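You operate a simulated robot arm through the tools that you are given. There is no shell and no other tool. Be economical: measure what you need, move in short steps, check, and stop when the job is done.

Carry out the task below with a simulated robot arm. There is one attempt and no reset: what you move stays moved.

Task
Put the stack of small gold lids on top of the can marked lot leaf.

The check looks at the end state, three seconds after you hand in, the way a careful person would. Anything else that was tipped, shoved, dropped, spilled or broken makes it a failure. Lids that push on must go on centred and level and be pressed home; caps that screw on are set level and turned clockwise until they are tight.

Robot
A 7-joint arm with a two-finger parallel gripper on a trunk, on a base that drives. Base frame: it is fixed to the floor where the robot stands at the start and does not move with it; the origin is under the middle of the robot, x ahead of it, y to its left, z up. Readings come in mm, rad, newtons and seconds.
With the tool pointing down near the work surface it reaches from about 340 to 760 mm from the robot's upright axis, wherever it stands. Its first joint turns from -2.007 to 2.007 rad. Places, roughly: can marked lot leaf [-2000, -1750, 1000]; stack of small gold lids (5x5x5 cm) [500, 0, 900]. Payload 3.91 kg.
Tool frame: the origin (TCP) lies between the finger pads and is the grasp point; the fingertips stand 30 mm ahead of it; z points along the fingers, y is the line along which they close. The gripper opens to 110 mm. The fingers are 20 mm wide and 10 mm thick; the gripper's body (48 by 112 mm) begins 55 mm behind the TCP.
Orientation is that of the tool frame in the base frame, as [roll, pitch, yaw] about the fixed x, y, z axes, in that order (R = Rz(yaw) Ry(pitch) Rx(roll)). With the fingers straight down and closing along the base's y, the tool's x points along the base's -x, its y along +y and its z along -z.

Tools
- The arm moves only by the tool move_arm. Its argument "increments" is a list of rows, each an object of numbers (a shift or turn left out is 0, a gripper value left out holds the last): "tx", "ty", "tz": the shift along the tool's x, y, z in units of 100 mm (1.0 is 100 mm); "rx", "ry", "rz": the turn, a rotation vector about the tool's x, y, z in units of 90 degrees (1.0 is 90 degrees); "fingers": the gripper command, from -1 (shut) to 1 (fully open), values between in proportion. In form: [{"tx": .., "ty": .., "tz": .., "rx": .., "ry": .., "rz": .., "fingers": ..}, ...]. A call has 1 to 8 rows; each row is the pose to reach, as a shift and turn from the pose commanded when the call began, along the tool's axes at that moment. A call with a number of a shift or a turn outside -1 to 1 is refused whole. Rows are played at 5 a second. More than 50 mm and 0.15 rad between two rows, or a gripper value outside its range, and nothing of the call is played. A pose out of reach is approached as far as the arm can. The call stops where the force on the tool passes 40 N (or 10 N more than at its start, if that is more) or the arm is blocked; 0.2 s more then pass. Each finger travels about 108 mm/s and halts on what it meets, pressing with about 43 N; the grip force reading is that of the motor and also rises with nothing between the fingers. The clock runs only during rows and for 0.2 s after the last one: add rows that repeat a pose to give the fingers time. It gives the time, the measured TCP pose, the force on the tool (base axes), the opening and the grip force at its end, in the units of the frame above (readings bear some noise), with the torque about the TCP (base axes, N m) and any sound that the robot's microphone picked up, and new pictures: "views" is both (left out), scene, wrist or none.
- Cameras (640 x 400 px; columns grow to the right, rows downward): "scene" is now at [18.1, 121.9, 1566.3]; the picture's right is [-0.39, -0.92, 0.00], its down [-0.63, 0.27, -0.73] and it looks along [0.67, -0.29, -0.69] (base axes); focal length 260 px, centre (320, 200). "wrist" rides on the gripper at [72, 17, -103] in the tool frame; the picture's right is [-0.23, 0.97, 0.00], its down [-0.76, -0.18, -0.62] and it looks along [-0.61, -0.14, 0.78] (tool axes); focal length 222 px, centre (320, 200). There is no depth. A picture from a camera that has moved, and an enlarged one, comes with that camera's place and axes in the base frame and with its lens.
- raise_lower(by): slides the trunk up (or, below 0, down) by that many mm; the arm and the scene camera ride with it, the base frame stays. It gives what a move gives, with no picture.
- base_move(legs): drives the robot by 1 to 6 legs, each [ahead, turn to the left] in mm and rad, along the robot's own axes; the way and the turn of a leg run together, so that a leg with both is an arc; at most 1500 mm and 3.142 rad a leg. The arm and the cameras ride along, it lands a little off, and it stops where it bumps. It gives what a move gives, and a new picture of the scene camera.
- pan_tilt(pan, tilt): turns the head with the scene camera to pan (to the left, within 2.705 rad either way) and tilt (down, from -0.506 to 1.204), counted from straight ahead of the robot. It gives what a move gives, and a new picture of the scene camera.
- enlarge(camera, box): a new picture of the part [left, top, right, bottom] of that camera's present view, enlarged. The clock stands still meanwhile.
- finish_job(): hands the job in; it is judged then, once.

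Work in short steps. Places have to be worked out from the pictures, the camera data and where the tool is seen: move nearer, look again, correct. Check each grasp and each placing, and mend what went wrong. You have 120 turns and 260 pictures in all, those below and enlarged ones among them. Open the gripper and draw the arm clear of the work before you hand the job in, unless the task says otherwise; then end with one line.

The tools are called after "Call:" as a command line: name --argument value ..., lists and objects as JSON in quotes. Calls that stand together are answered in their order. move_arm: Moves the arm, as the interface text tells. Its arguments: {"type":"object","properties":{"increments":{"type":"array","items":{"type":"object","properties":{"tx":{"type":"number"},"ty":{"type":"number"},"tz":{"type":"number"},"rx":{"type":"number"},"ry":{"type":"number"},"rz":{"type":"number"},"fingers":{"type":"number"}}}},"views":{"type":"string","enum":["both","scene","wrist","none"]}},"required":["increments"]} The other tools are called the same way: raise_lower (by) slides the trunk up or down; base_move (legs) drives the base; pan_tilt (pan, tilt) turns the head that bears the scene camera; enlarge (camera, box) takes an enlarged picture of a part of a camera's view; finish_job () hands the job in.

At the start:

```text
t: 0.0
ee_pos: [492.2, -95.4, 1090.2]
tcp_rot: [3.141, 0.001, -3.135]
force: [0.0, 0.0, -0.6]
moment: [-0.01, -0.01, -0.03]
width: 110.0
gripper_force: 0.1
trunk travel left (down, up): [-675.0, 315.0]
robot x, y, heading: [0.4, -1.7, 0.001]
head pan, tilt: [-0.407, 0.759]
```

scene: 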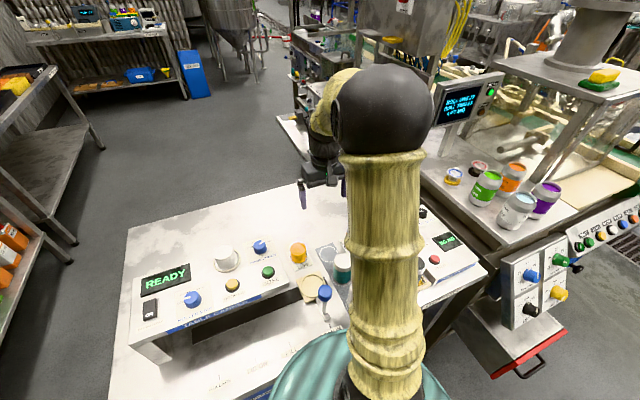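
wrist: 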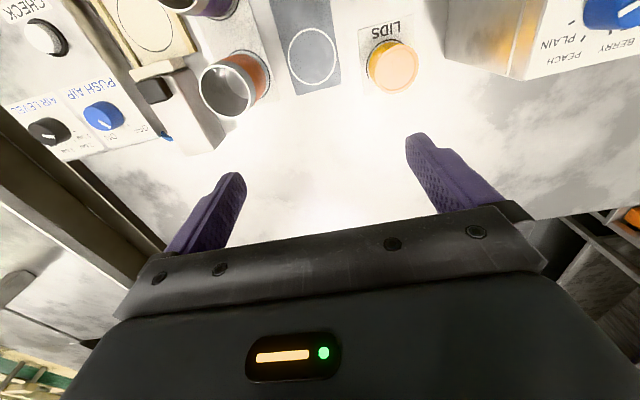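

The wrist view shows the gold lids near (480, 0), in front of the "LIDS" label. I'll look at them more closely.

Call:
enlarge --camera "wrist" --box '[340, 10, 460, 110]'

Call:
enlarge --camera "scene" --box '[240, 220, 360, 320]'

Call:
enlarge --camera "scene" --box '[420, 130, 580, 230]'

```text
4.00 times, centred on (400, 60) of wrist
camera zoom: at [419.0, -79.8, 1193.5], right [0.22, 0.97, 0.0], down [0.76, -0.17, 0.62], along [0.61, -0.14, -0.78], focal length 888 px, centre (0, 760)
```

zoom: 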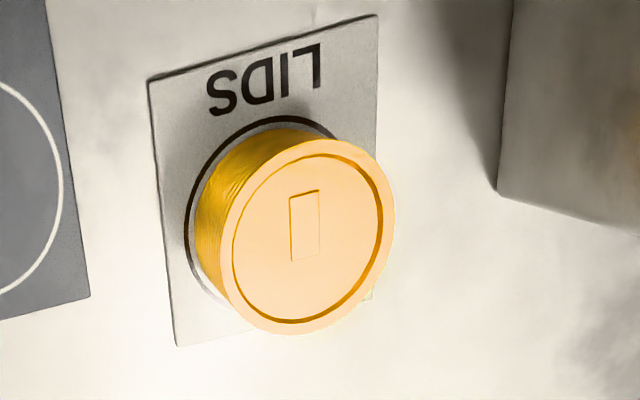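

```text
4.00 times, centred on (300, 270) of scene
camera zoom: at [18.1, 121.9, 1566.3], right [-0.39, -0.92, 0.0], down [-0.63, 0.27, -0.73], along [0.67, -0.29, -0.69], focal length 1041 px, centre (400, -80)
```

zoom: 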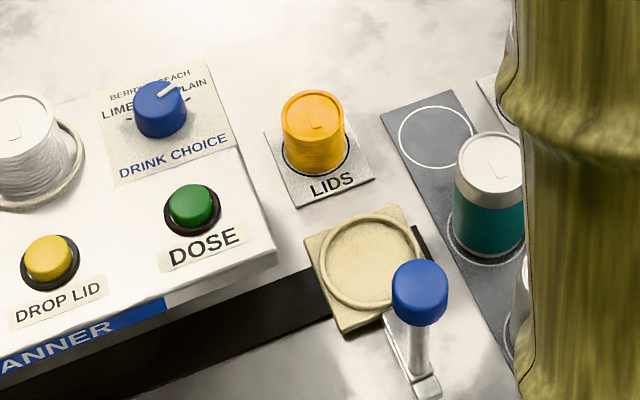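

```text
4.00 times, centred on (500, 180) of scene
camera zoom: at [18.1, 121.9, 1566.3], right [-0.39, -0.92, 0.0], down [-0.63, 0.27, -0.73], along [0.67, -0.29, -0.69], focal length 1041 px, centre (-400, 280)
```

zoom: 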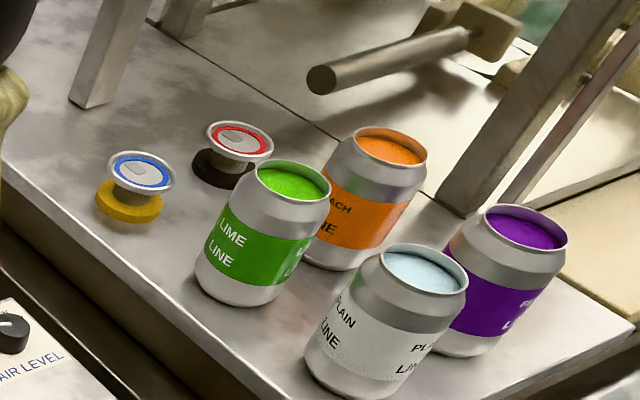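

The stack stands at about (474, -9), top at about z 933, base at about 885, and roughly 44 mm wide. I'll move above it first and check the clearance to the panel.

Call:
move_arm --increments '[{"tx": 0.09, "ty": 0.43, "fingers": 0.5}, {"tx": 0.18, "ty": 0.86}, {"tx": 0.18, "ty": 0.86, "tz": 0.4}, {"tx": 0.18, "ty": 0.86, "tz": 0.4}]'

```text
t: 1.0
ee_pos: [471.5, -10.8, 1049.4]
tcp_rot: [-3.141, 0.001, -3.139]
force: [0.7, 0.0, -1.1]
moment: [0.03, -0.01, -0.02]
width: 82.5
gripper_force: 0.1
trunk travel left (down, up): [-675.0, 315.0]
robot x, y, heading: [-0.2, 2.3, -0.002]
head pan, tilt: [-0.407, 0.759]
camera scene: at [17.5, 121.9, 1566.3], right [-0.39, -0.92, 0.0], down [-0.63, 0.27, -0.73], along [0.67, -0.29, -0.69], focal length 260 px, centre (320, 200)
camera wrist: at [398.8, 5.7, 1153.2], right [0.22, 0.97, 0.0], down [0.76, -0.17, 0.62], along [0.61, -0.14, -0.78], focal length 222 px, centre (320, 200)
```

scene: 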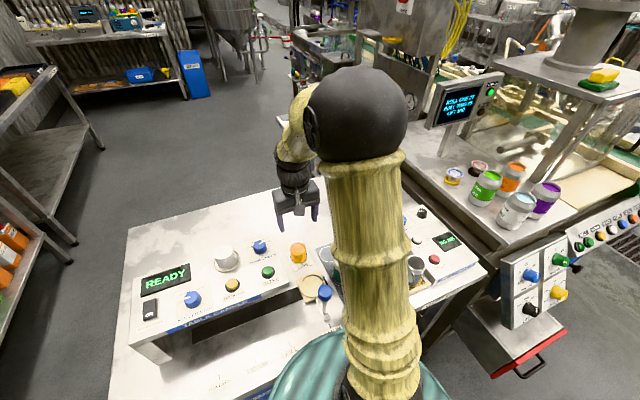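
wrist: 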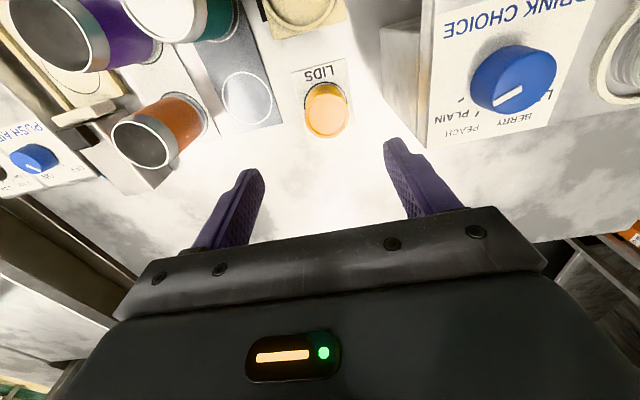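

The panel's side face is about 65 mm left of the stack and taller than the stack. I'll turn the gripper 90° so its narrow side faces the panel, with the camera away from it.

Call:
move_arm --increments '[{"rz": -0.09}, {"rz": -0.18}, {"rz": -0.27}, {"rz": -0.36}, {"rz": -0.45}, {"rz": -0.54}, {"rz": -0.63}, {"rz": -0.72}]' --views "none"

Call:
move_arm --increments '[{"rz": -0.09}, {"rz": -0.18}, {"rz": -0.28}, {"rz": -0.28}, {"rz": -0.28}]'

```text
t: 2.8
ee_pos: [474.3, -11.5, 1049.5]
tcp_rot: [3.141, -0.001, -2.003]
force: [0.4, 0.0, -0.7]
moment: [0.0, -0.01, 0.02]
width: 82.6
gripper_force: 0.1
trunk travel left (down, up): [-675.0, 315.0]
robot x, y, heading: [-5.8, 3.8, -0.003]
head pan, tilt: [-0.407, 0.759]
```

```text
refused: row 3 steps farther than a row can; nothing moved
```

Call:
move_arm --increments '[{"rz": -0.09}, {"rz": -0.18}, {"rz": -0.27}, {"rz": -0.28}, {"rz": -0.28}]'

```text
t: 4.0
ee_pos: [474.3, -10.8, 1050.1]
tcp_rot: [-3.14, -0.001, -1.566]
force: [-0.7, 0.0, -0.1]
moment: [0.0, 0.01, 0.01]
width: 82.8
gripper_force: 0.1
trunk travel left (down, up): [-675.0, 315.0]
robot x, y, heading: [1.7, 4.6, 0.003]
head pan, tilt: [-0.407, 0.759]
camera scene: at [17.9, 121.9, 1566.3], right [-0.39, -0.92, 0.0], down [-0.63, 0.27, -0.73], along [0.67, -0.29, -0.69], focal length 260 px, centre (320, 200)
camera wrist: at [456.2, -83.3, 1153.6], right [-0.97, 0.22, 0.0], down [0.17, 0.76, 0.62], along [0.14, 0.61, -0.78], focal length 222 px, centre (320, 200)
```

scene: 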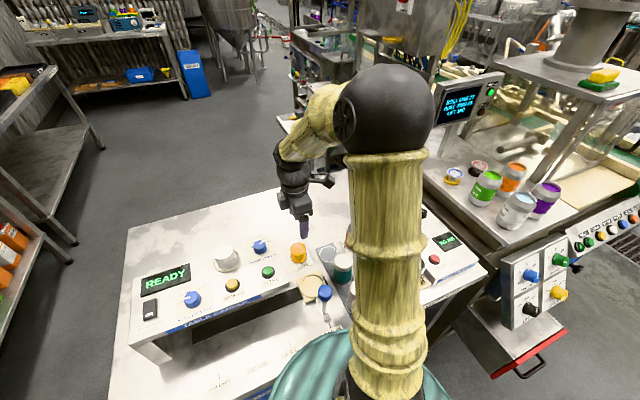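
wrist: 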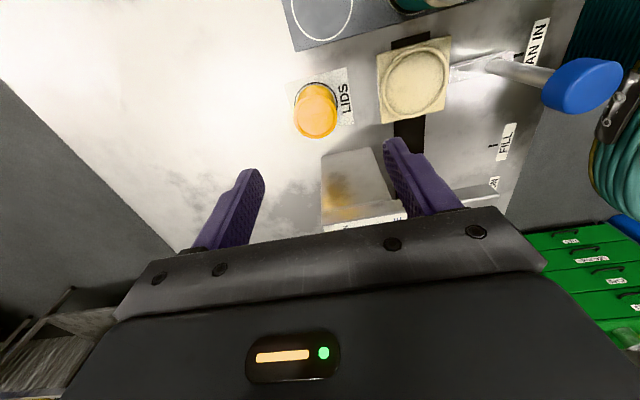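

Call:
enlarge --camera "wrist" --box '[240, 60, 400, 160]'

```text
4.00 times, centred on (320, 110) of wrist
camera zoom: at [456.2, -83.3, 1153.6], right [-0.97, 0.22, 0.0], down [0.17, 0.76, 0.62], along [0.14, 0.61, -0.78], focal length 888 px, centre (320, 560)
```

zoom: 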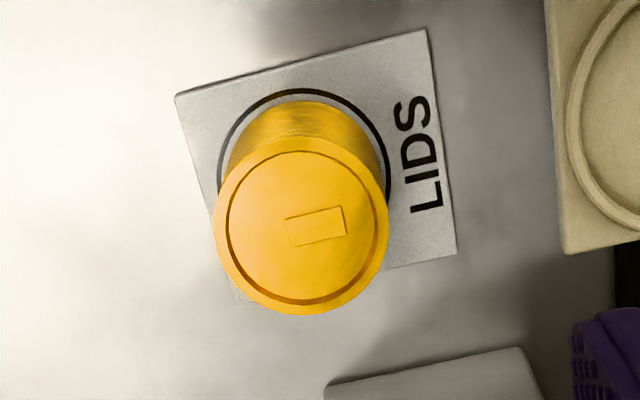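

The stack centre works out to about (476, -12), almost under the tool. I'll go down partway and check.

Call:
move_arm --increments '[{"tx": 0.01, "ty": -0.01, "tz": 0.3}, {"tx": 0.01, "ty": -0.01, "tz": 0.6}, {"tx": 0.01, "ty": -0.01, "tz": 0.75}, {"tx": 0.01, "ty": -0.01, "tz": 0.75}]'

```text
t: 5.0
ee_pos: [475.2, -10.6, 976.2]
tcp_rot: [-3.141, -0.001, -1.57]
force: [-0.7, 0.1, 0.8]
moment: [0.04, 0.0, 0.02]
width: 82.5
gripper_force: 0.1
trunk travel left (down, up): [-675.0, 315.0]
robot x, y, heading: [0.0, 0.5, -0.003]
head pan, tilt: [-0.407, 0.759]
camera scene: at [17.9, 121.8, 1566.3], right [-0.39, -0.92, 0.0], down [-0.63, 0.27, -0.73], along [0.67, -0.29, -0.69], focal length 260 px, centre (320, 200)
camera wrist: at [457.3, -83.5, 1078.8], right [-0.97, 0.22, 0.0], down [0.17, 0.76, 0.62], along [0.14, 0.61, -0.78], focal length 222 px, centre (320, 200)
```

scene: 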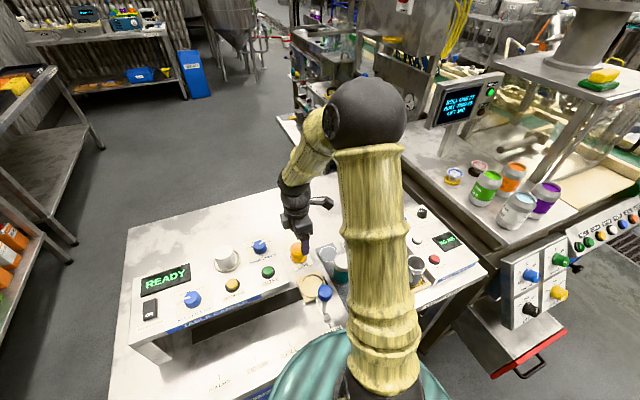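
wrist: 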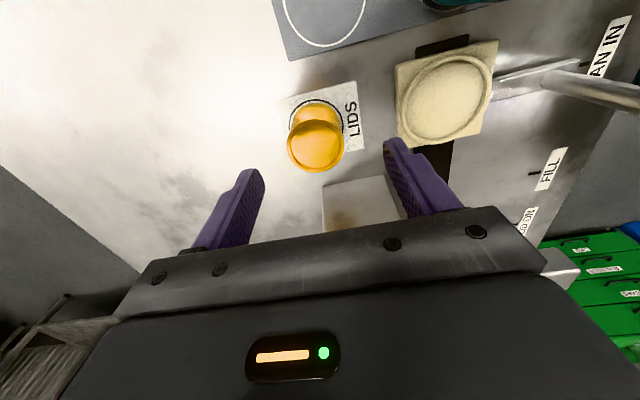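

The stack is centred between the fingers, about 3 mm further to -y. I'll descend to z of about 921.

Call:
move_arm --increments '[{"tx": 0.03, "tz": 0.25}, {"tx": 0.03, "tz": 0.45}, {"tx": 0.03, "tz": 0.55}, {"tx": 0.03, "tz": 0.55}]'

Call:
enlarge --camera "scene" --box '[240, 200, 360, 300]'

```text
t: 6.0
ee_pos: [475.2, -14.0, 919.5]
tcp_rot: [3.141, -0.001, -1.568]
force: [0.8, -0.5, -0.5]
moment: [-0.03, -0.01, -0.01]
width: 82.4
gripper_force: 0.0
trunk travel left (down, up): [-675.0, 315.0]
robot x, y, heading: [-1.7, -3.8, 0.001]
head pan, tilt: [-0.407, 0.759]
camera scene: at [17.9, 121.8, 1566.3], right [-0.39, -0.92, 0.0], down [-0.63, 0.27, -0.73], along [0.67, -0.29, -0.69], focal length 260 px, centre (320, 200)
camera wrist: at [457.5, -87.2, 1023.6], right [-0.97, 0.22, 0.0], down [0.17, 0.76, 0.62], along [0.14, 0.61, -0.78], focal length 222 px, centre (320, 200)
```

scene: 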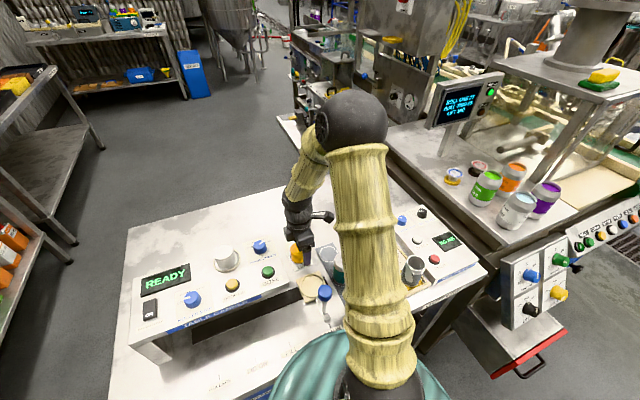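
wrist: 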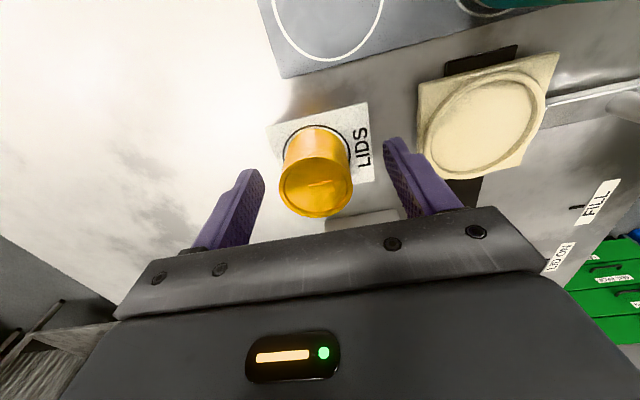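

```text
4.00 times, centred on (300, 250) of scene
camera zoom: at [17.9, 121.8, 1566.3], right [-0.39, -0.92, 0.0], down [-0.63, 0.27, -0.73], along [0.67, -0.29, -0.69], focal length 1041 px, centre (400, 0)
```

zoom: 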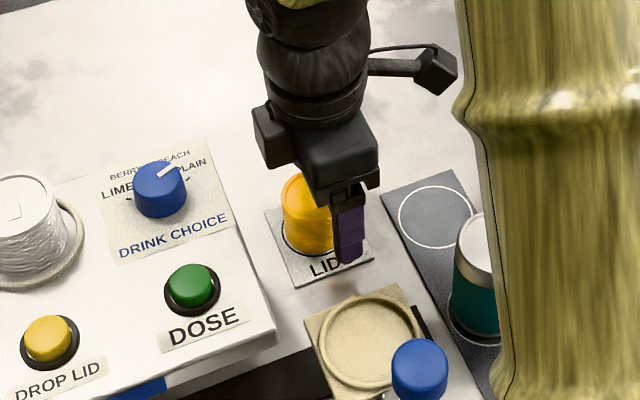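

The newest views fit better with a lower stack: top about 910, base about 862, 47 mm wide, centre about (478, -7). I'll shift +y by 7 and +x by 2, go down a little, and check again.

Call:
move_arm --increments '[{"tx": -0.07, "ty": -0.02}, {"tx": -0.07, "ty": -0.02, "tz": 0.1}, {"tx": -0.07, "ty": -0.02, "tz": 0.1}]' --views "none"

Call:
enlarge --camera "wrist" --box '[200, 90, 440, 240]'

Call:
enlarge --camera "scene" --box '[260, 220, 340, 270]'

```text
t: 6.8
ee_pos: [477.6, -9.3, 909.3]
tcp_rot: [3.142, -0.001, -1.569]
force: [-0.6, -0.2, 0.6]
moment: [0.04, 0.02, -0.02]
width: 82.4
gripper_force: 0.0
trunk travel left (down, up): [-675.0, 315.0]
robot x, y, heading: [-2.0, 0.0, 0.003]
head pan, tilt: [-0.407, 0.759]
```

```text
2.67 times, centred on (320, 165) of wrist
camera zoom: at [459.5, -80.5, 1013.5], right [-0.97, 0.22, 0.0], down [0.17, 0.76, 0.62], along [0.14, 0.61, -0.78], focal length 592 px, centre (320, 293)
```

zoom: 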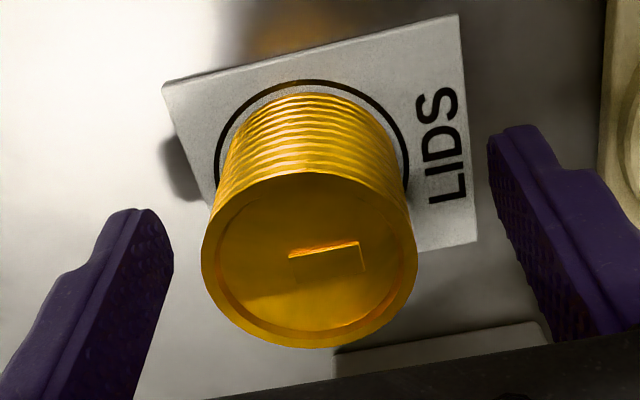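

```text
8.00 times, centred on (300, 245) of scene
camera zoom: at [17.9, 121.8, 1566.3], right [-0.39, -0.92, 0.0], down [-0.63, 0.27, -0.73], along [0.67, -0.29, -0.69], focal length 2083 px, centre (480, -160)
```

zoom: 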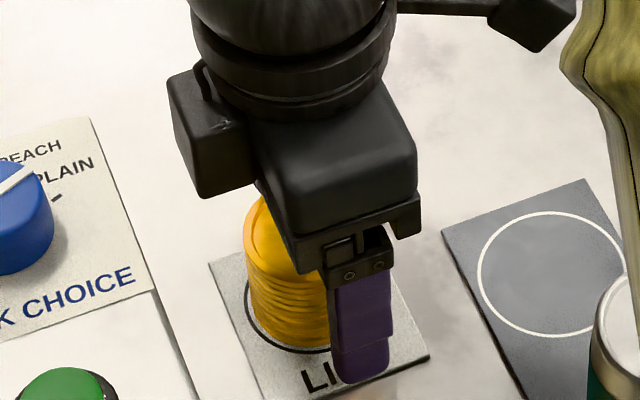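

The stack is centred on the tool to within 1–2 mm, with its top at about 908 and the table at about 864. I'll descend to about 899 and close.

Call:
move_arm --increments '[{"tz": 0.05}, {"tz": 0.1}, {"tz": 0.1, "fingers": 0.5}, {"tz": 0.1, "fingers": 0.2}, {"tz": 0.1, "fingers": -0.05}, {"tz": 0.1, "fingers": -0.25}, {"tz": 0.1, "fingers": -0.4}, {"tz": 0.1, "fingers": -0.4}]'

```text
t: 8.6
ee_pos: [477.3, -8.6, 899.0]
tcp_rot: [3.141, 0.0, -1.564]
force: [-0.1, 0.3, 1.1]
moment: [0.0, -0.02, 0.0]
width: 46.1
gripper_force: 42.7
trunk travel left (down, up): [-675.0, 315.0]
robot x, y, heading: [2.1, 2.4, 0.002]
head pan, tilt: [-0.407, 0.759]
camera scene: at [18.6, 121.8, 1566.3], right [-0.39, -0.92, 0.0], down [-0.63, 0.27, -0.72], along [0.67, -0.29, -0.69], focal length 260 px, centre (320, 200)
camera wrist: at [460.1, -79.4, 1003.3], right [-0.98, 0.22, 0.0], down [0.17, 0.76, 0.62], along [0.14, 0.61, -0.78], focal length 222 px, centre (320, 200)
```

scene: 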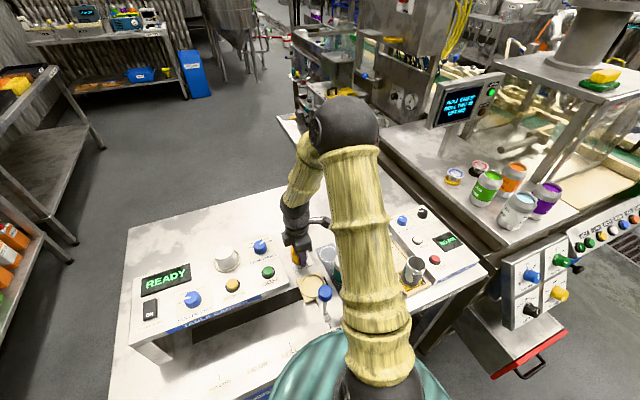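
wrist: 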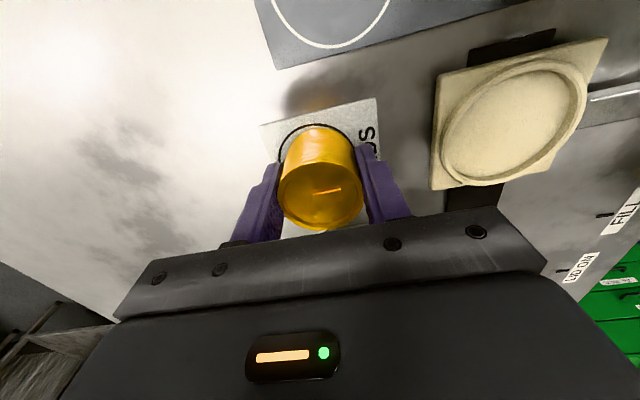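

Gripped at 46.1 mm with 43 N. I'll lift straight up and look.

Call:
move_arm --increments '[{"tz": -0.15, "fingers": -0.6}, {"tz": -0.4}, {"tz": -0.8}, {"tz": -0.8}]'

Call:
enlarge --camera "scene" --box '[240, 180, 360, 280]'

```text
t: 9.6
ee_pos: [476.7, -9.4, 980.9]
tcp_rot: [3.14, -0.002, -1.565]
force: [0.6, -0.7, -0.5]
moment: [0.03, 0.01, 0.01]
width: 46.1
gripper_force: 43.2
trunk travel left (down, up): [-675.0, 315.0]
robot x, y, heading: [-1.0, -0.5, -0.0]
head pan, tilt: [-0.407, 0.759]
camera scene: at [18.3, 121.8, 1566.3], right [-0.39, -0.92, 0.0], down [-0.63, 0.27, -0.72], along [0.67, -0.29, -0.69], focal length 260 px, centre (320, 200)
camera wrist: at [459.7, -80.0, 1083.7], right [-0.97, 0.22, 0.0], down [0.17, 0.76, 0.62], along [0.14, 0.61, -0.78], focal length 222 px, centre (320, 200)
```

scene: 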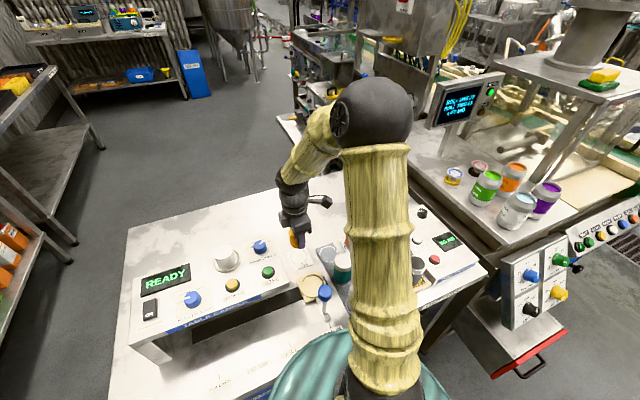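
wrist: 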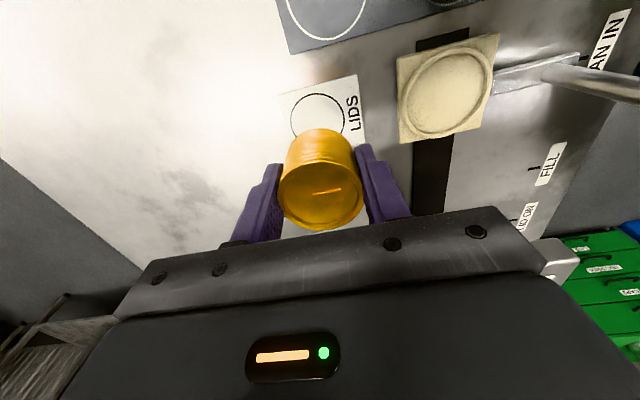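

```text
4.00 times, centred on (300, 230) of scene
camera zoom: at [18.3, 121.8, 1566.3], right [-0.39, -0.92, 0.0], down [-0.63, 0.27, -0.72], along [0.67, -0.29, -0.69], focal length 1041 px, centre (400, 80)
```

zoom: 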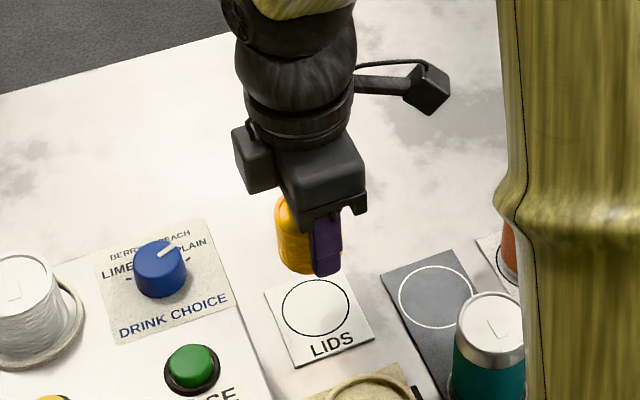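

The whole stack came up cleanly. I'll raise the trunk for clearance and look toward the target, behind and to the right.

Call:
raise_lower --by 150

Call:
pan_tilt --pan -2.42 --tilt 0.35

Call:
pan_tilt --pan -1.5 --tilt 0.5

Call:
pan_tilt --pan 2.6 --tilt 0.6

```text
t: 11.3
ee_pos: [477.2, -8.2, 1129.8]
tcp_rot: [3.139, 0.001, -1.567]
force: [-0.1, -0.5, -0.2]
moment: [-0.01, 0.01, 0.0]
width: 45.9
gripper_force: 43.2
trunk travel left (down, up): [-825.0, 165.0]
robot x, y, heading: [0.2, -0.9, 0.0]
head pan, tilt: [-0.407, 0.759]
```

```text
t: 13.3
ee_pos: [477.6, -7.8, 1130.0]
tcp_rot: [3.141, -0.001, -1.567]
force: [0.2, 0.6, 0.3]
moment: [0.02, -0.01, -0.02]
width: 46.1
gripper_force: 43.2
trunk travel left (down, up): [-825.0, 165.0]
robot x, y, heading: [2.0, -1.9, -0.005]
head pan, tilt: [-2.421, 0.351]
camera scene: at [-127.7, 92.9, 1752.7], right [-0.66, 0.75, 0.0], down [0.26, 0.23, -0.94], along [-0.71, -0.62, -0.34], focal length 260 px, centre (320, 200)
```

scene: 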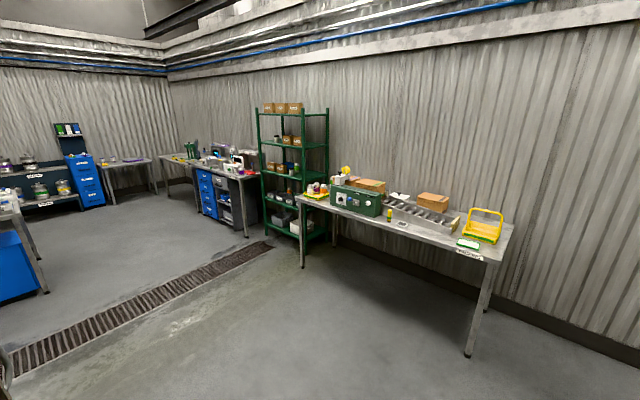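

```text
t: 14.5
ee_pos: [477.3, -8.0, 1129.5]
tcp_rot: [3.141, 0.0, -1.569]
force: [-0.3, -0.1, -0.7]
moment: [0.02, 0.03, 0.05]
width: 45.8
gripper_force: 43.1
trunk travel left (down, up): [-825.0, 165.0]
robot x, y, heading: [-1.5, -2.6, 0.0]
head pan, tilt: [-1.499, 0.499]
camera scene: at [-51.5, 63.4, 1739.1], right [-1.0, -0.07, 0.0], down [-0.04, 0.48, -0.88], along [0.06, -0.88, -0.48], focal length 260 px, centre (320, 200)
```

scene: 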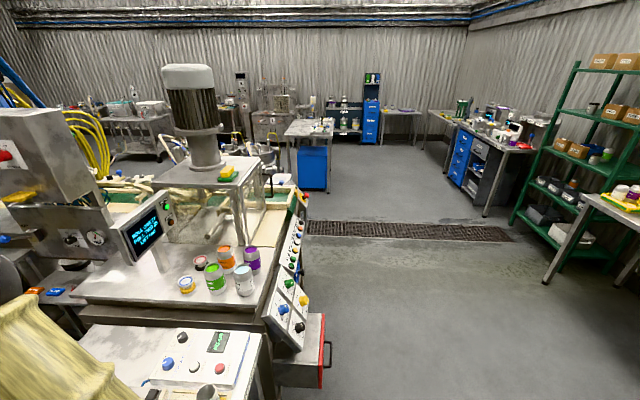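

```text
t: 17.8
ee_pos: [477.1, -8.1, 1130.0]
tcp_rot: [-3.141, -0.001, -1.567]
force: [0.3, 0.4, -0.8]
moment: [0.01, -0.02, -0.01]
width: 45.6
gripper_force: 42.6
trunk travel left (down, up): [-825.0, 165.0]
robot x, y, heading: [-1.2, -0.9, 0.001]
head pan, tilt: [2.601, 0.6]
camera scene: at [-133.5, 199.9, 1730.0], right [0.52, 0.86, 0.0], down [0.48, -0.29, -0.83], along [-0.71, 0.42, -0.56], focal length 260 px, centre (320, 200)
```

scene: 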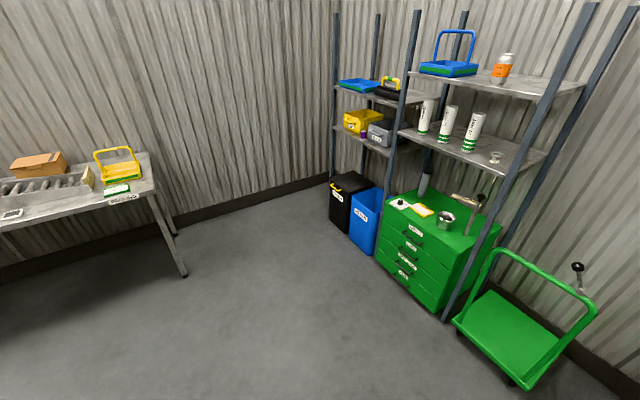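

Projecting the given can position puts it near the left end of the packing table or on the green shelf. I'll look there with magnification.

Call:
pan_tilt --pan -2.42 --tilt 0.35

Call:
enlarge --camera "scene" --box '[250, 130, 410, 230]'

Call:
enlarge --camera "scene" --box '[290, 160, 370, 210]'

```text
t: 21.8
ee_pos: [476.6, -7.3, 1129.9]
tcp_rot: [-3.141, -0.001, -1.566]
force: [-1.2, -0.3, -0.5]
moment: [0.01, 0.0, 0.01]
width: 45.9
gripper_force: 43.7
trunk travel left (down, up): [-825.0, 165.0]
robot x, y, heading: [-1.3, -0.5, -0.001]
head pan, tilt: [-2.421, 0.351]
camera scene: at [-127.7, 92.9, 1752.7], right [-0.66, 0.75, 0.0], down [0.26, 0.23, -0.94], along [-0.71, -0.62, -0.34], focal length 260 px, centre (320, 200)
```

scene: 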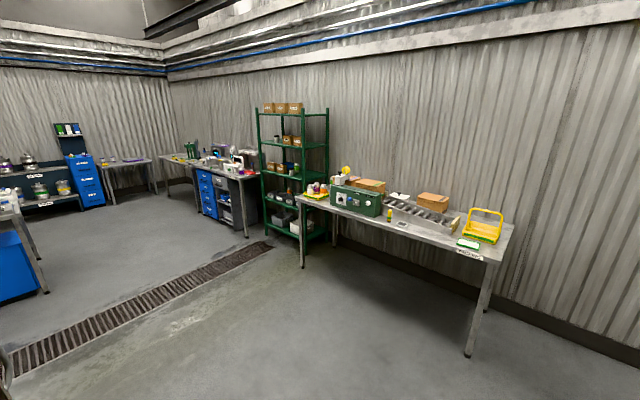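

```text
4.00 times, centred on (330, 180) of scene
camera zoom: at [-127.7, 92.9, 1752.7], right [-0.66, 0.75, 0.0], down [0.26, 0.23, -0.94], along [-0.71, -0.62, -0.34], focal length 1041 px, centre (280, 280)
```

zoom: 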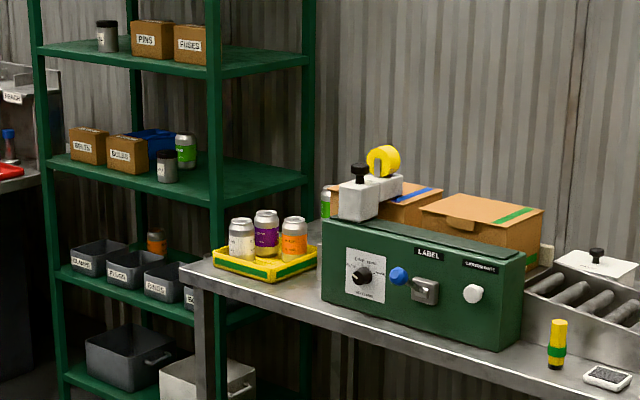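

```text
8.00 times, centred on (330, 185) of scene
camera zoom: at [-127.7, 92.9, 1752.7], right [-0.66, 0.75, 0.0], down [0.26, 0.23, -0.94], along [-0.71, -0.62, -0.34], focal length 2083 px, centre (240, 320)
```

zoom: 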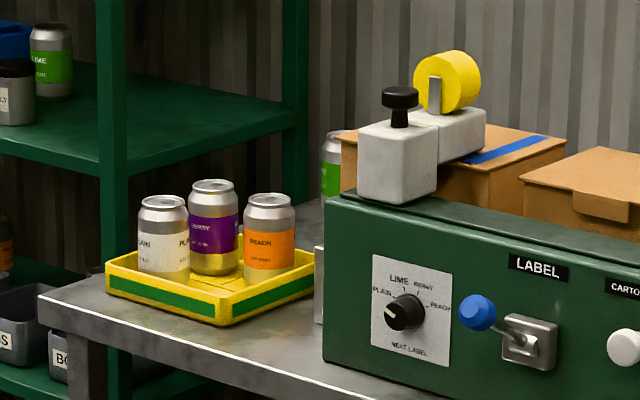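

The tray at the left end of the packing table holds PLAIN, BERRY and PEACH cans, each with a lot line I can't read from here. The floor between is clear. I'll back off, turn and drive there, stopping short.

Call:
base_move --legs '[[-700, 0], [0, -1.961], [1000, 0]]'

```text
t: 35.1
ee_pos: [-1278.4, -1355.2, 1130.2]
tcp_rot: [3.141, -0.001, 2.743]
force: [0.1, 0.5, -0.6]
moment: [0.0, 0.04, 0.01]
width: 45.9
gripper_force: 42.7
trunk travel left (down, up): [-825.0, 165.0]
robot x, y, heading: [-1084.2, -916.1, -1.973]
head pan, tilt: [-2.421, 0.351]
camera scene: at [-946.9, -834.7, 1752.8], right [0.95, 0.31, 0.0], down [0.11, -0.33, -0.94], along [-0.29, 0.89, -0.34], focal length 260 px, centre (320, 200)
```

scene: 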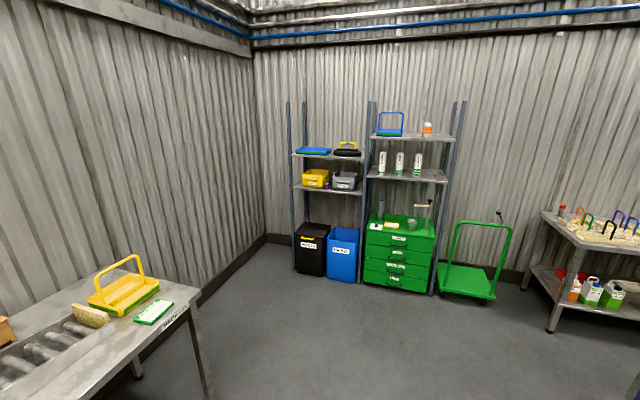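

Call:
pan_tilt --pan -0.45 --tilt 0.55

Call:
enlarge --camera "scene" --box '[240, 150, 400, 250]'

```text
t: 37.0
ee_pos: [-1277.8, -1354.0, 1129.6]
tcp_rot: [3.141, 0.0, 2.742]
force: [-0.2, 0.7, -1.2]
moment: [-0.01, 0.03, 0.02]
width: 45.9
gripper_force: 42.5
trunk travel left (down, up): [-825.0, 165.0]
robot x, y, heading: [-1085.2, -918.6, -1.975]
head pan, tilt: [-0.45, 0.55]
camera scene: at [-985.4, -981.6, 1734.4], right [-0.66, 0.75, 0.0], down [0.39, 0.34, -0.85], along [-0.64, -0.56, -0.52], focal length 260 px, centre (320, 200)
```

scene: 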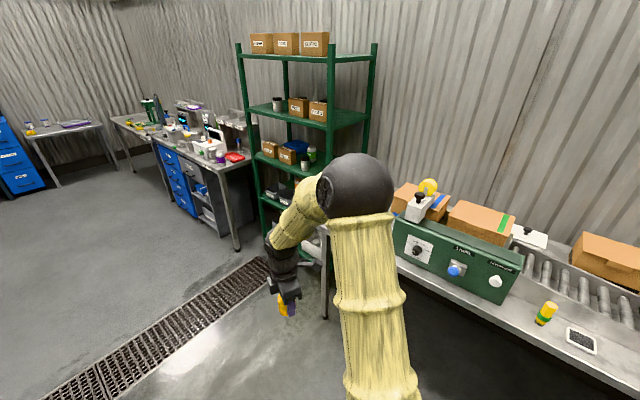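

```text
4.00 times, centred on (320, 200) of scene
camera zoom: at [-985.4, -981.6, 1734.4], right [-0.66, 0.75, 0.0], down [0.39, 0.34, -0.85], along [-0.64, -0.56, -0.52], focal length 1041 px, centre (320, 200)
```

zoom: 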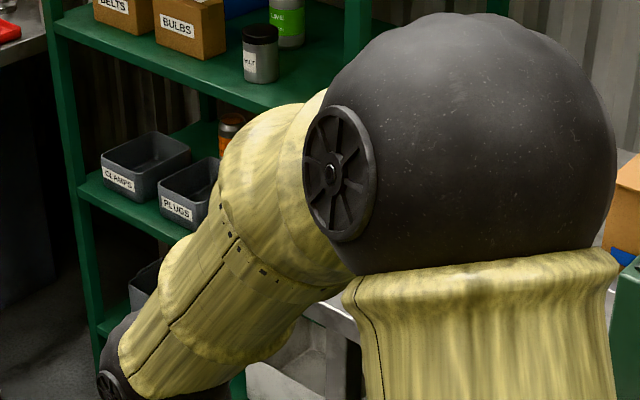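

The arm blocks the view. I'll drive to about (-1350, -1720), face the table (-x), and look again.

Call:
base_move --legs '[[0, 0.15], [843, 0], [0, -1.317]]'

Call:
pan_tilt --pan -0.15 --tilt 0.7

```text
t: 45.5
ee_pos: [-1773.1, -1722.6, 1129.1]
tcp_rot: [3.14, 0.001, 1.557]
force: [0.3, -0.4, -1.1]
moment: [-0.03, 0.01, 0.02]
width: 46.1
gripper_force: 42.7
trunk travel left (down, up): [-825.0, 165.0]
robot x, y, heading: [-1298.7, -1739.7, 3.124]
head pan, tilt: [-0.45, 0.55]
camera scene: at [-1317.7, -1851.0, 1734.4], right [0.45, 0.89, 0.0], down [0.47, -0.24, -0.85], along [-0.76, 0.39, -0.52], focal length 260 px, centre (320, 200)
```

scene: 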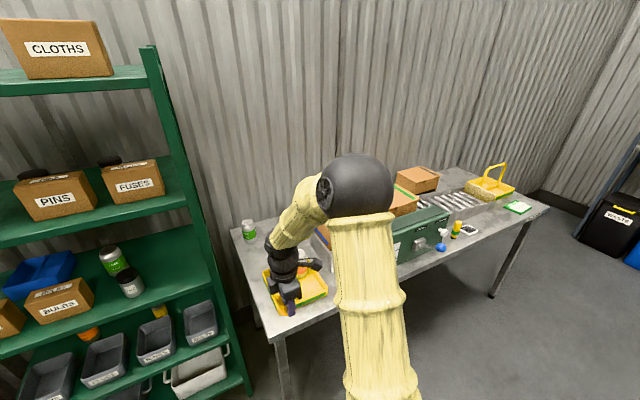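

```text
t: 46.2
ee_pos: [-1773.8, -1722.5, 1128.6]
tcp_rot: [3.142, 0.0, 1.555]
force: [0.5, -0.2, -0.5]
moment: [0.01, 0.02, 0.02]
width: 46.1
gripper_force: 42.9
trunk travel left (down, up): [-825.0, 165.0]
robot x, y, heading: [-1300.5, -1740.2, 3.121]
head pan, tilt: [-0.15, 0.7]
camera scene: at [-1321.4, -1877.3, 1721.3], right [0.17, 0.99, 0.0], down [0.63, -0.11, -0.77], along [-0.75, 0.13, -0.64], focal length 260 px, centre (320, 200)
```

scene: 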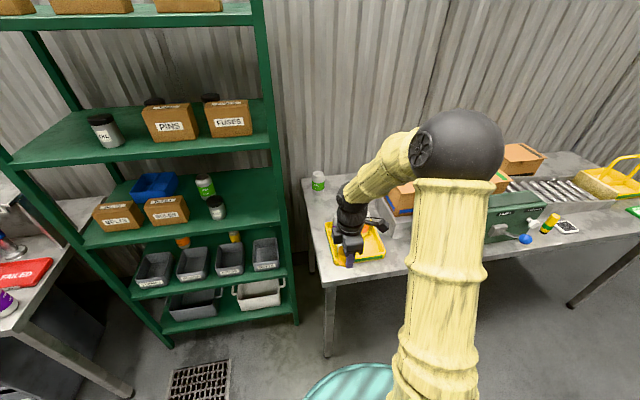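

The gripper is now near the tray and blocks the head's view. I'll use the wrist camera, and zoom the head camera on the lime can at the back of the table.

Call:
enlarge --camera "wrist" --box '[0, 0, 640, 400]'

Call:
enlarge --camera "scene" --box '[290, 155, 410, 275]'

Call:
enlarge --camera "scene" --box '[150, 160, 250, 260]'

```text
1.00 times, centred on (320, 200) of wrist (not enlarged: the box is as wide or as high as the picture)
camera zoom: at [-1756.1, -1649.3, 1233.5], right [0.97, -0.24, 0.0], down [-0.19, -0.76, 0.62], along [-0.15, -0.6, -0.78], focal length 222 px, centre (320, 200)
```

zoom: 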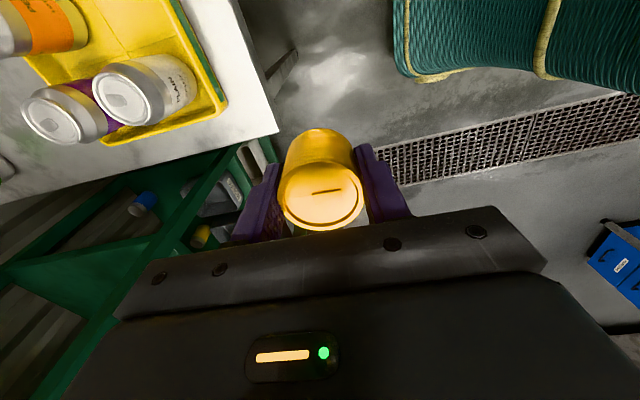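

```text
3.33 times, centred on (350, 215) of scene
camera zoom: at [-1321.4, -1877.3, 1721.3], right [0.17, 0.99, 0.0], down [0.63, -0.11, -0.77], along [-0.75, 0.13, -0.64], focal length 868 px, centre (220, 150)
```

zoom: 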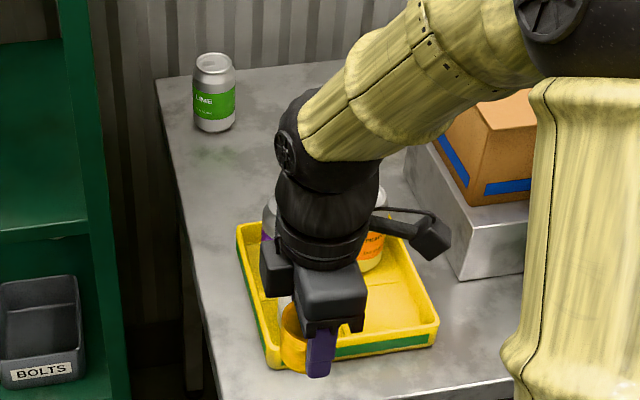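

```text
4.00 times, centred on (200, 210) of scene
camera zoom: at [-1321.4, -1877.3, 1721.3], right [0.17, 0.99, 0.0], down [0.63, -0.11, -0.77], along [-0.75, 0.13, -0.64], focal length 1041 px, centre (800, 160)
```

zoom: 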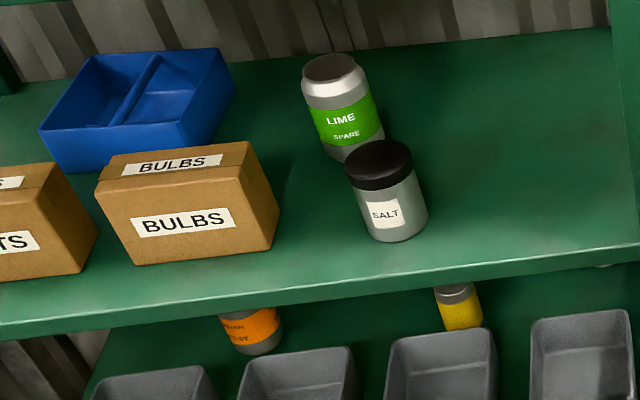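

The tray holds PLAIN, BERRY and PEACH cans, with a lime can at the back of the table. I'll move the arm aside to the right to read the lot lines.

Call:
move_arm --increments '[{"tx": 0.2, "ty": 0.2}, {"tx": 0.5, "ty": 0.5}, {"tx": 0.8, "ty": 0.8}, {"tx": 1.0, "ty": 0.8}, {"tx": 1.0, "ty": 0.8}]' --views "none"

Call:
move_arm --increments '[{"tx": 0.3}, {"tx": 0.6}, {"tx": 1.0}, {"tx": 1.0}]' --views "scene"

```text
t: 47.5
ee_pos: [-1690.8, -1622.9, 1129.5]
tcp_rot: [-3.141, 0.0, 1.557]
force: [0.1, -0.4, -1.3]
moment: [0.01, -0.02, -0.04]
width: 45.9
gripper_force: 43.4
trunk travel left (down, up): [-825.0, 165.0]
robot x, y, heading: [-1296.9, -1735.0, 3.126]
head pan, tilt: [-0.15, 0.7]
```

```text
t: 48.5
ee_pos: [-1690.9, -1524.4, 1129.4]
tcp_rot: [3.141, -0.001, 1.557]
force: [-0.2, -0.1, -1.0]
moment: [0.02, -0.03, 0.0]
width: 45.8
gripper_force: 43.2
trunk travel left (down, up): [-825.0, 165.0]
robot x, y, heading: [-1294.9, -1740.8, 3.122]
head pan, tilt: [-0.15, 0.7]
camera scene: at [-1321.4, -1878.6, 1721.2], right [0.17, 0.99, 0.0], down [0.64, -0.11, -0.76], along [-0.75, 0.13, -0.64], focal length 260 px, centre (320, 200)
```

scene: 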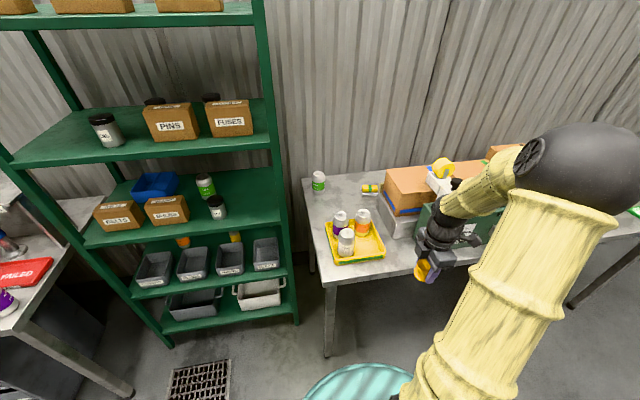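

Call:
enlarge --camera "scene" --box '[310, 190, 390, 270]'

Call:
enlarge --camera "scene" --box '[325, 205, 375, 240]'

Call:
enlarge --camera "scene" --box '[300, 165, 340, 200]'

```text
5.00 times, centred on (350, 230) of scene
camera zoom: at [-1321.4, -1878.6, 1721.2], right [0.17, 0.99, 0.0], down [0.64, -0.11, -0.76], along [-0.75, 0.13, -0.64], focal length 1302 px, centre (170, 50)
```

zoom: 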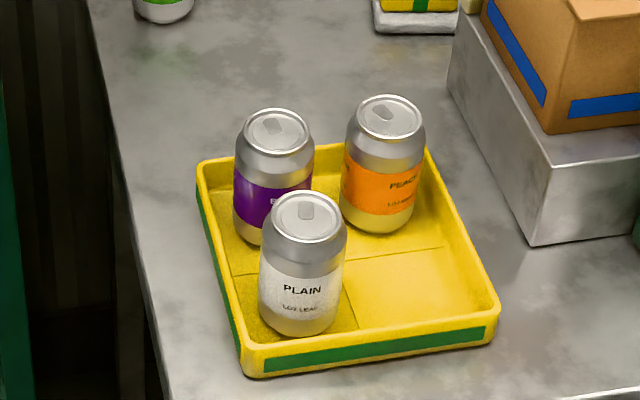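

```text
11.43 times, centred on (350, 222) of scene
camera zoom: at [-1321.4, -1878.6, 1721.2], right [0.17, 0.99, 0.0], down [0.64, -0.11, -0.76], along [-0.75, 0.13, -0.64], focal length 2975 px, centre (-23, -57)
```

zoom: 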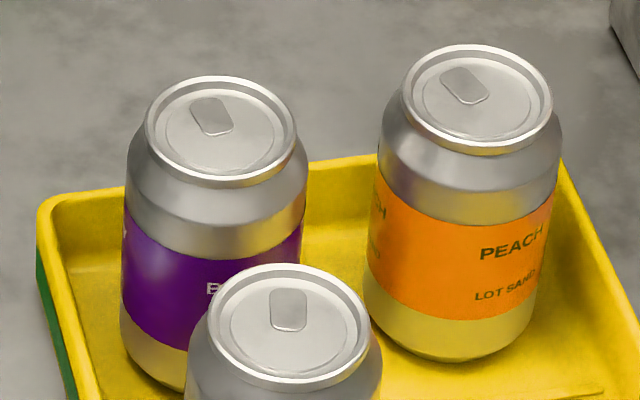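

```text
11.43 times, centred on (320, 182) of scene
camera zoom: at [-1321.4, -1878.6, 1721.2], right [0.17, 0.99, 0.0], down [0.64, -0.11, -0.76], along [-0.75, 0.13, -0.64], focal length 2975 px, centre (320, 400)
```

zoom: 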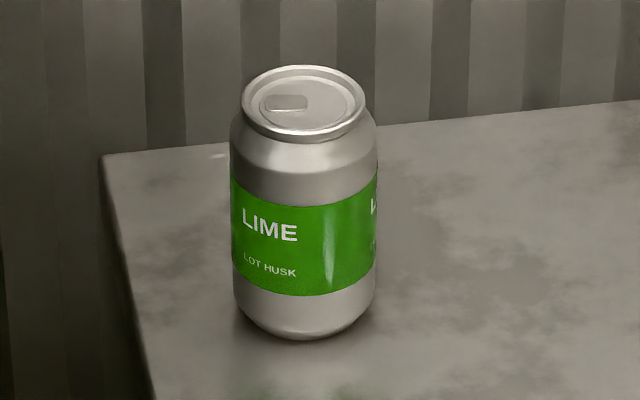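

Call:
enlarge --camera "scene" --box '[330, 225, 365, 260]'

```text
11.43 times, centred on (348, 242) of scene
camera zoom: at [-1321.4, -1878.6, 1721.2], right [0.17, 0.99, 0.0], down [0.64, -0.11, -0.76], along [-0.75, 0.13, -0.64], focal length 2975 px, centre (6, -286)
```

zoom: 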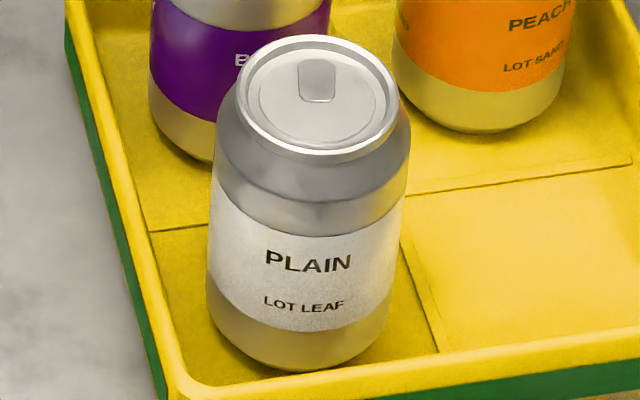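

The PLAIN can, front-left in the tray, reads "LOT LEAF". Triangulating puts its top at about (-1983, -1655, 965). I'll bring the arm to a viewing pose beside it at the present height.

Call:
move_arm --increments '[{"ty": -0.3, "tx": -0.1}, {"ty": -0.65, "tx": -0.2}, {"ty": -1.0, "tx": -0.3}, {"ty": -1.0, "tx": -0.3}]' --views "none"

Call:
move_arm --increments '[{"ty": -0.3, "tx": -0.1}, {"ty": -0.65, "tx": -0.2}, {"ty": -1.0, "tx": -0.26}, {"ty": -1.0, "tx": -0.26}]' --views "none"

Call:
move_arm --increments '[{"ty": -0.3}, {"ty": -0.65}, {"ty": -0.85}, {"ty": -0.85}]'

```text
t: 49.5
ee_pos: [-1791.2, -1551.8, 1129.8]
tcp_rot: [-3.141, 0.0, 1.557]
force: [0.2, 0.5, -1.0]
moment: [0.0, 0.01, 0.02]
width: 45.6
gripper_force: 43.5
trunk travel left (down, up): [-825.0, 165.0]
robot x, y, heading: [-1294.6, -1738.9, 3.118]
head pan, tilt: [-0.15, 0.7]
```

```text
t: 50.5
ee_pos: [-1889.2, -1574.9, 1130.0]
tcp_rot: [-3.141, 0.0, 1.557]
force: [-0.4, 0.3, 0.4]
moment: [0.0, 0.04, 0.04]
width: 45.9
gripper_force: 42.5
trunk travel left (down, up): [-825.0, 165.0]
robot x, y, heading: [-1292.0, -1742.2, 3.122]
head pan, tilt: [-0.15, 0.7]
```

```text
t: 51.5
ee_pos: [-1975.6, -1575.5, 1129.9]
tcp_rot: [3.141, 0.001, 1.556]
force: [-0.2, -0.2, -0.7]
moment: [-0.02, 0.03, 0.01]
width: 45.8
gripper_force: 43.1
trunk travel left (down, up): [-825.0, 165.0]
robot x, y, heading: [-1298.7, -1736.7, 3.124]
head pan, tilt: [-0.15, 0.7]
camera scene: at [-1321.1, -1877.3, 1721.3], right [0.17, 0.99, 0.0], down [0.63, -0.11, -0.76], along [-0.75, 0.13, -0.64], focal length 260 px, centre (320, 200)
camera wrist: at [-1958.7, -1503.1, 1234.0], right [0.97, -0.24, 0.0], down [-0.19, -0.76, 0.62], along [-0.15, -0.6, -0.78], focal length 222 px, centre (320, 200)
```

scene: 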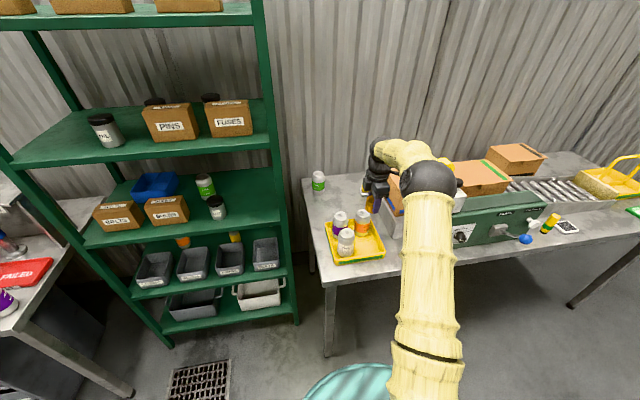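
wrist: 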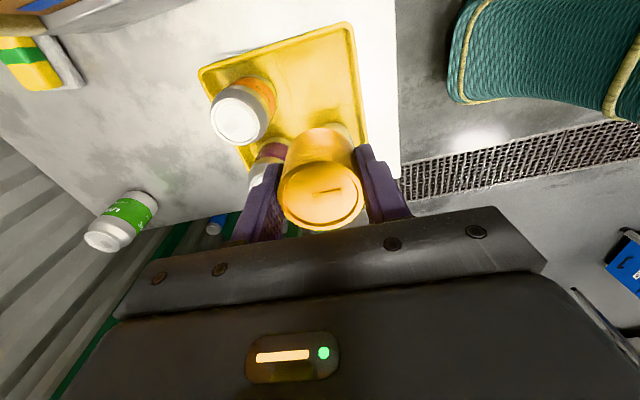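

The stack hides the can from here. The can becomes visible when the tool is on its far (-y) side, so I'll move there at the same height.

Call:
move_arm --increments '[{"tx": -0.3}, {"tx": -0.65}, {"tx": -0.9, "ty": -0.05}, {"tx": -0.9, "ty": -0.05}]' --views "none"

Call:
move_arm --increments '[{"tx": -0.35}, {"tx": -0.35}, {"tx": -0.35}]' --views "wrist"

Call:
enlarge --camera "wrist" --box '[200, 0, 440, 150]'

```text
t: 52.5
ee_pos: [-1981.2, -1664.4, 1128.6]
tcp_rot: [3.141, 0.0, 1.554]
force: [-0.3, 0.1, -0.3]
moment: [0.0, -0.02, 0.01]
width: 45.9
gripper_force: 43.2
trunk travel left (down, up): [-825.0, 165.0]
robot x, y, heading: [-1297.1, -1739.6, 3.121]
head pan, tilt: [-0.15, 0.7]
```

```text
t: 53.2
ee_pos: [-1982.7, -1698.4, 1130.2]
tcp_rot: [3.14, 0.001, 1.556]
force: [0.4, 0.0, -0.2]
moment: [0.01, 0.02, -0.01]
width: 46.0
gripper_force: 43.0
trunk travel left (down, up): [-825.0, 165.0]
robot x, y, heading: [-1297.0, -1739.2, 3.12]
head pan, tilt: [-0.15, 0.7]
camera wrist: at [-1965.4, -1626.8, 1233.6], right [0.97, -0.24, 0.0], down [-0.19, -0.76, 0.62], along [-0.15, -0.6, -0.78], focal length 222 px, centre (320, 200)
```

wrist: 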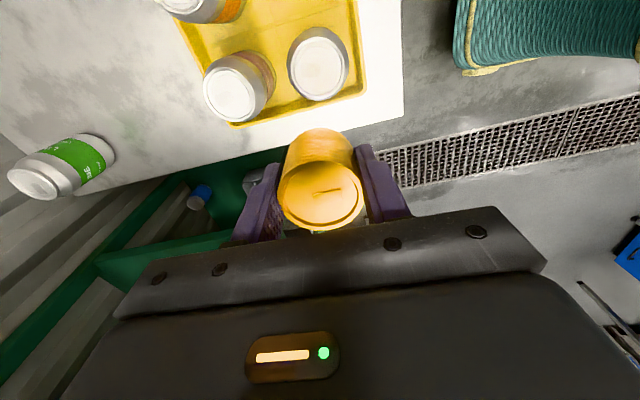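

```text
2.67 times, centred on (320, 75) of wrist
camera zoom: at [-1965.4, -1626.8, 1233.6], right [0.97, -0.24, 0.0], down [-0.19, -0.76, 0.62], along [-0.15, -0.6, -0.78], focal length 592 px, centre (320, 533)
```

zoom: 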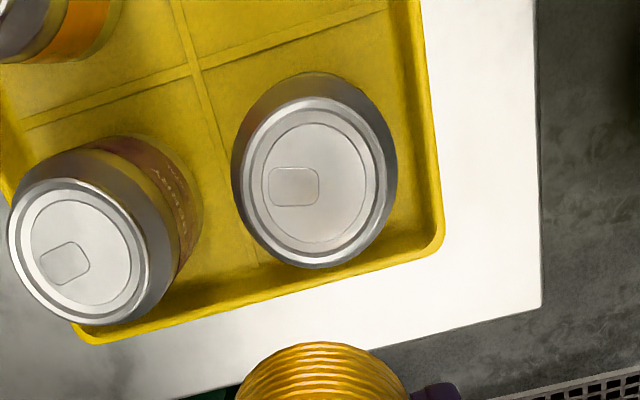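

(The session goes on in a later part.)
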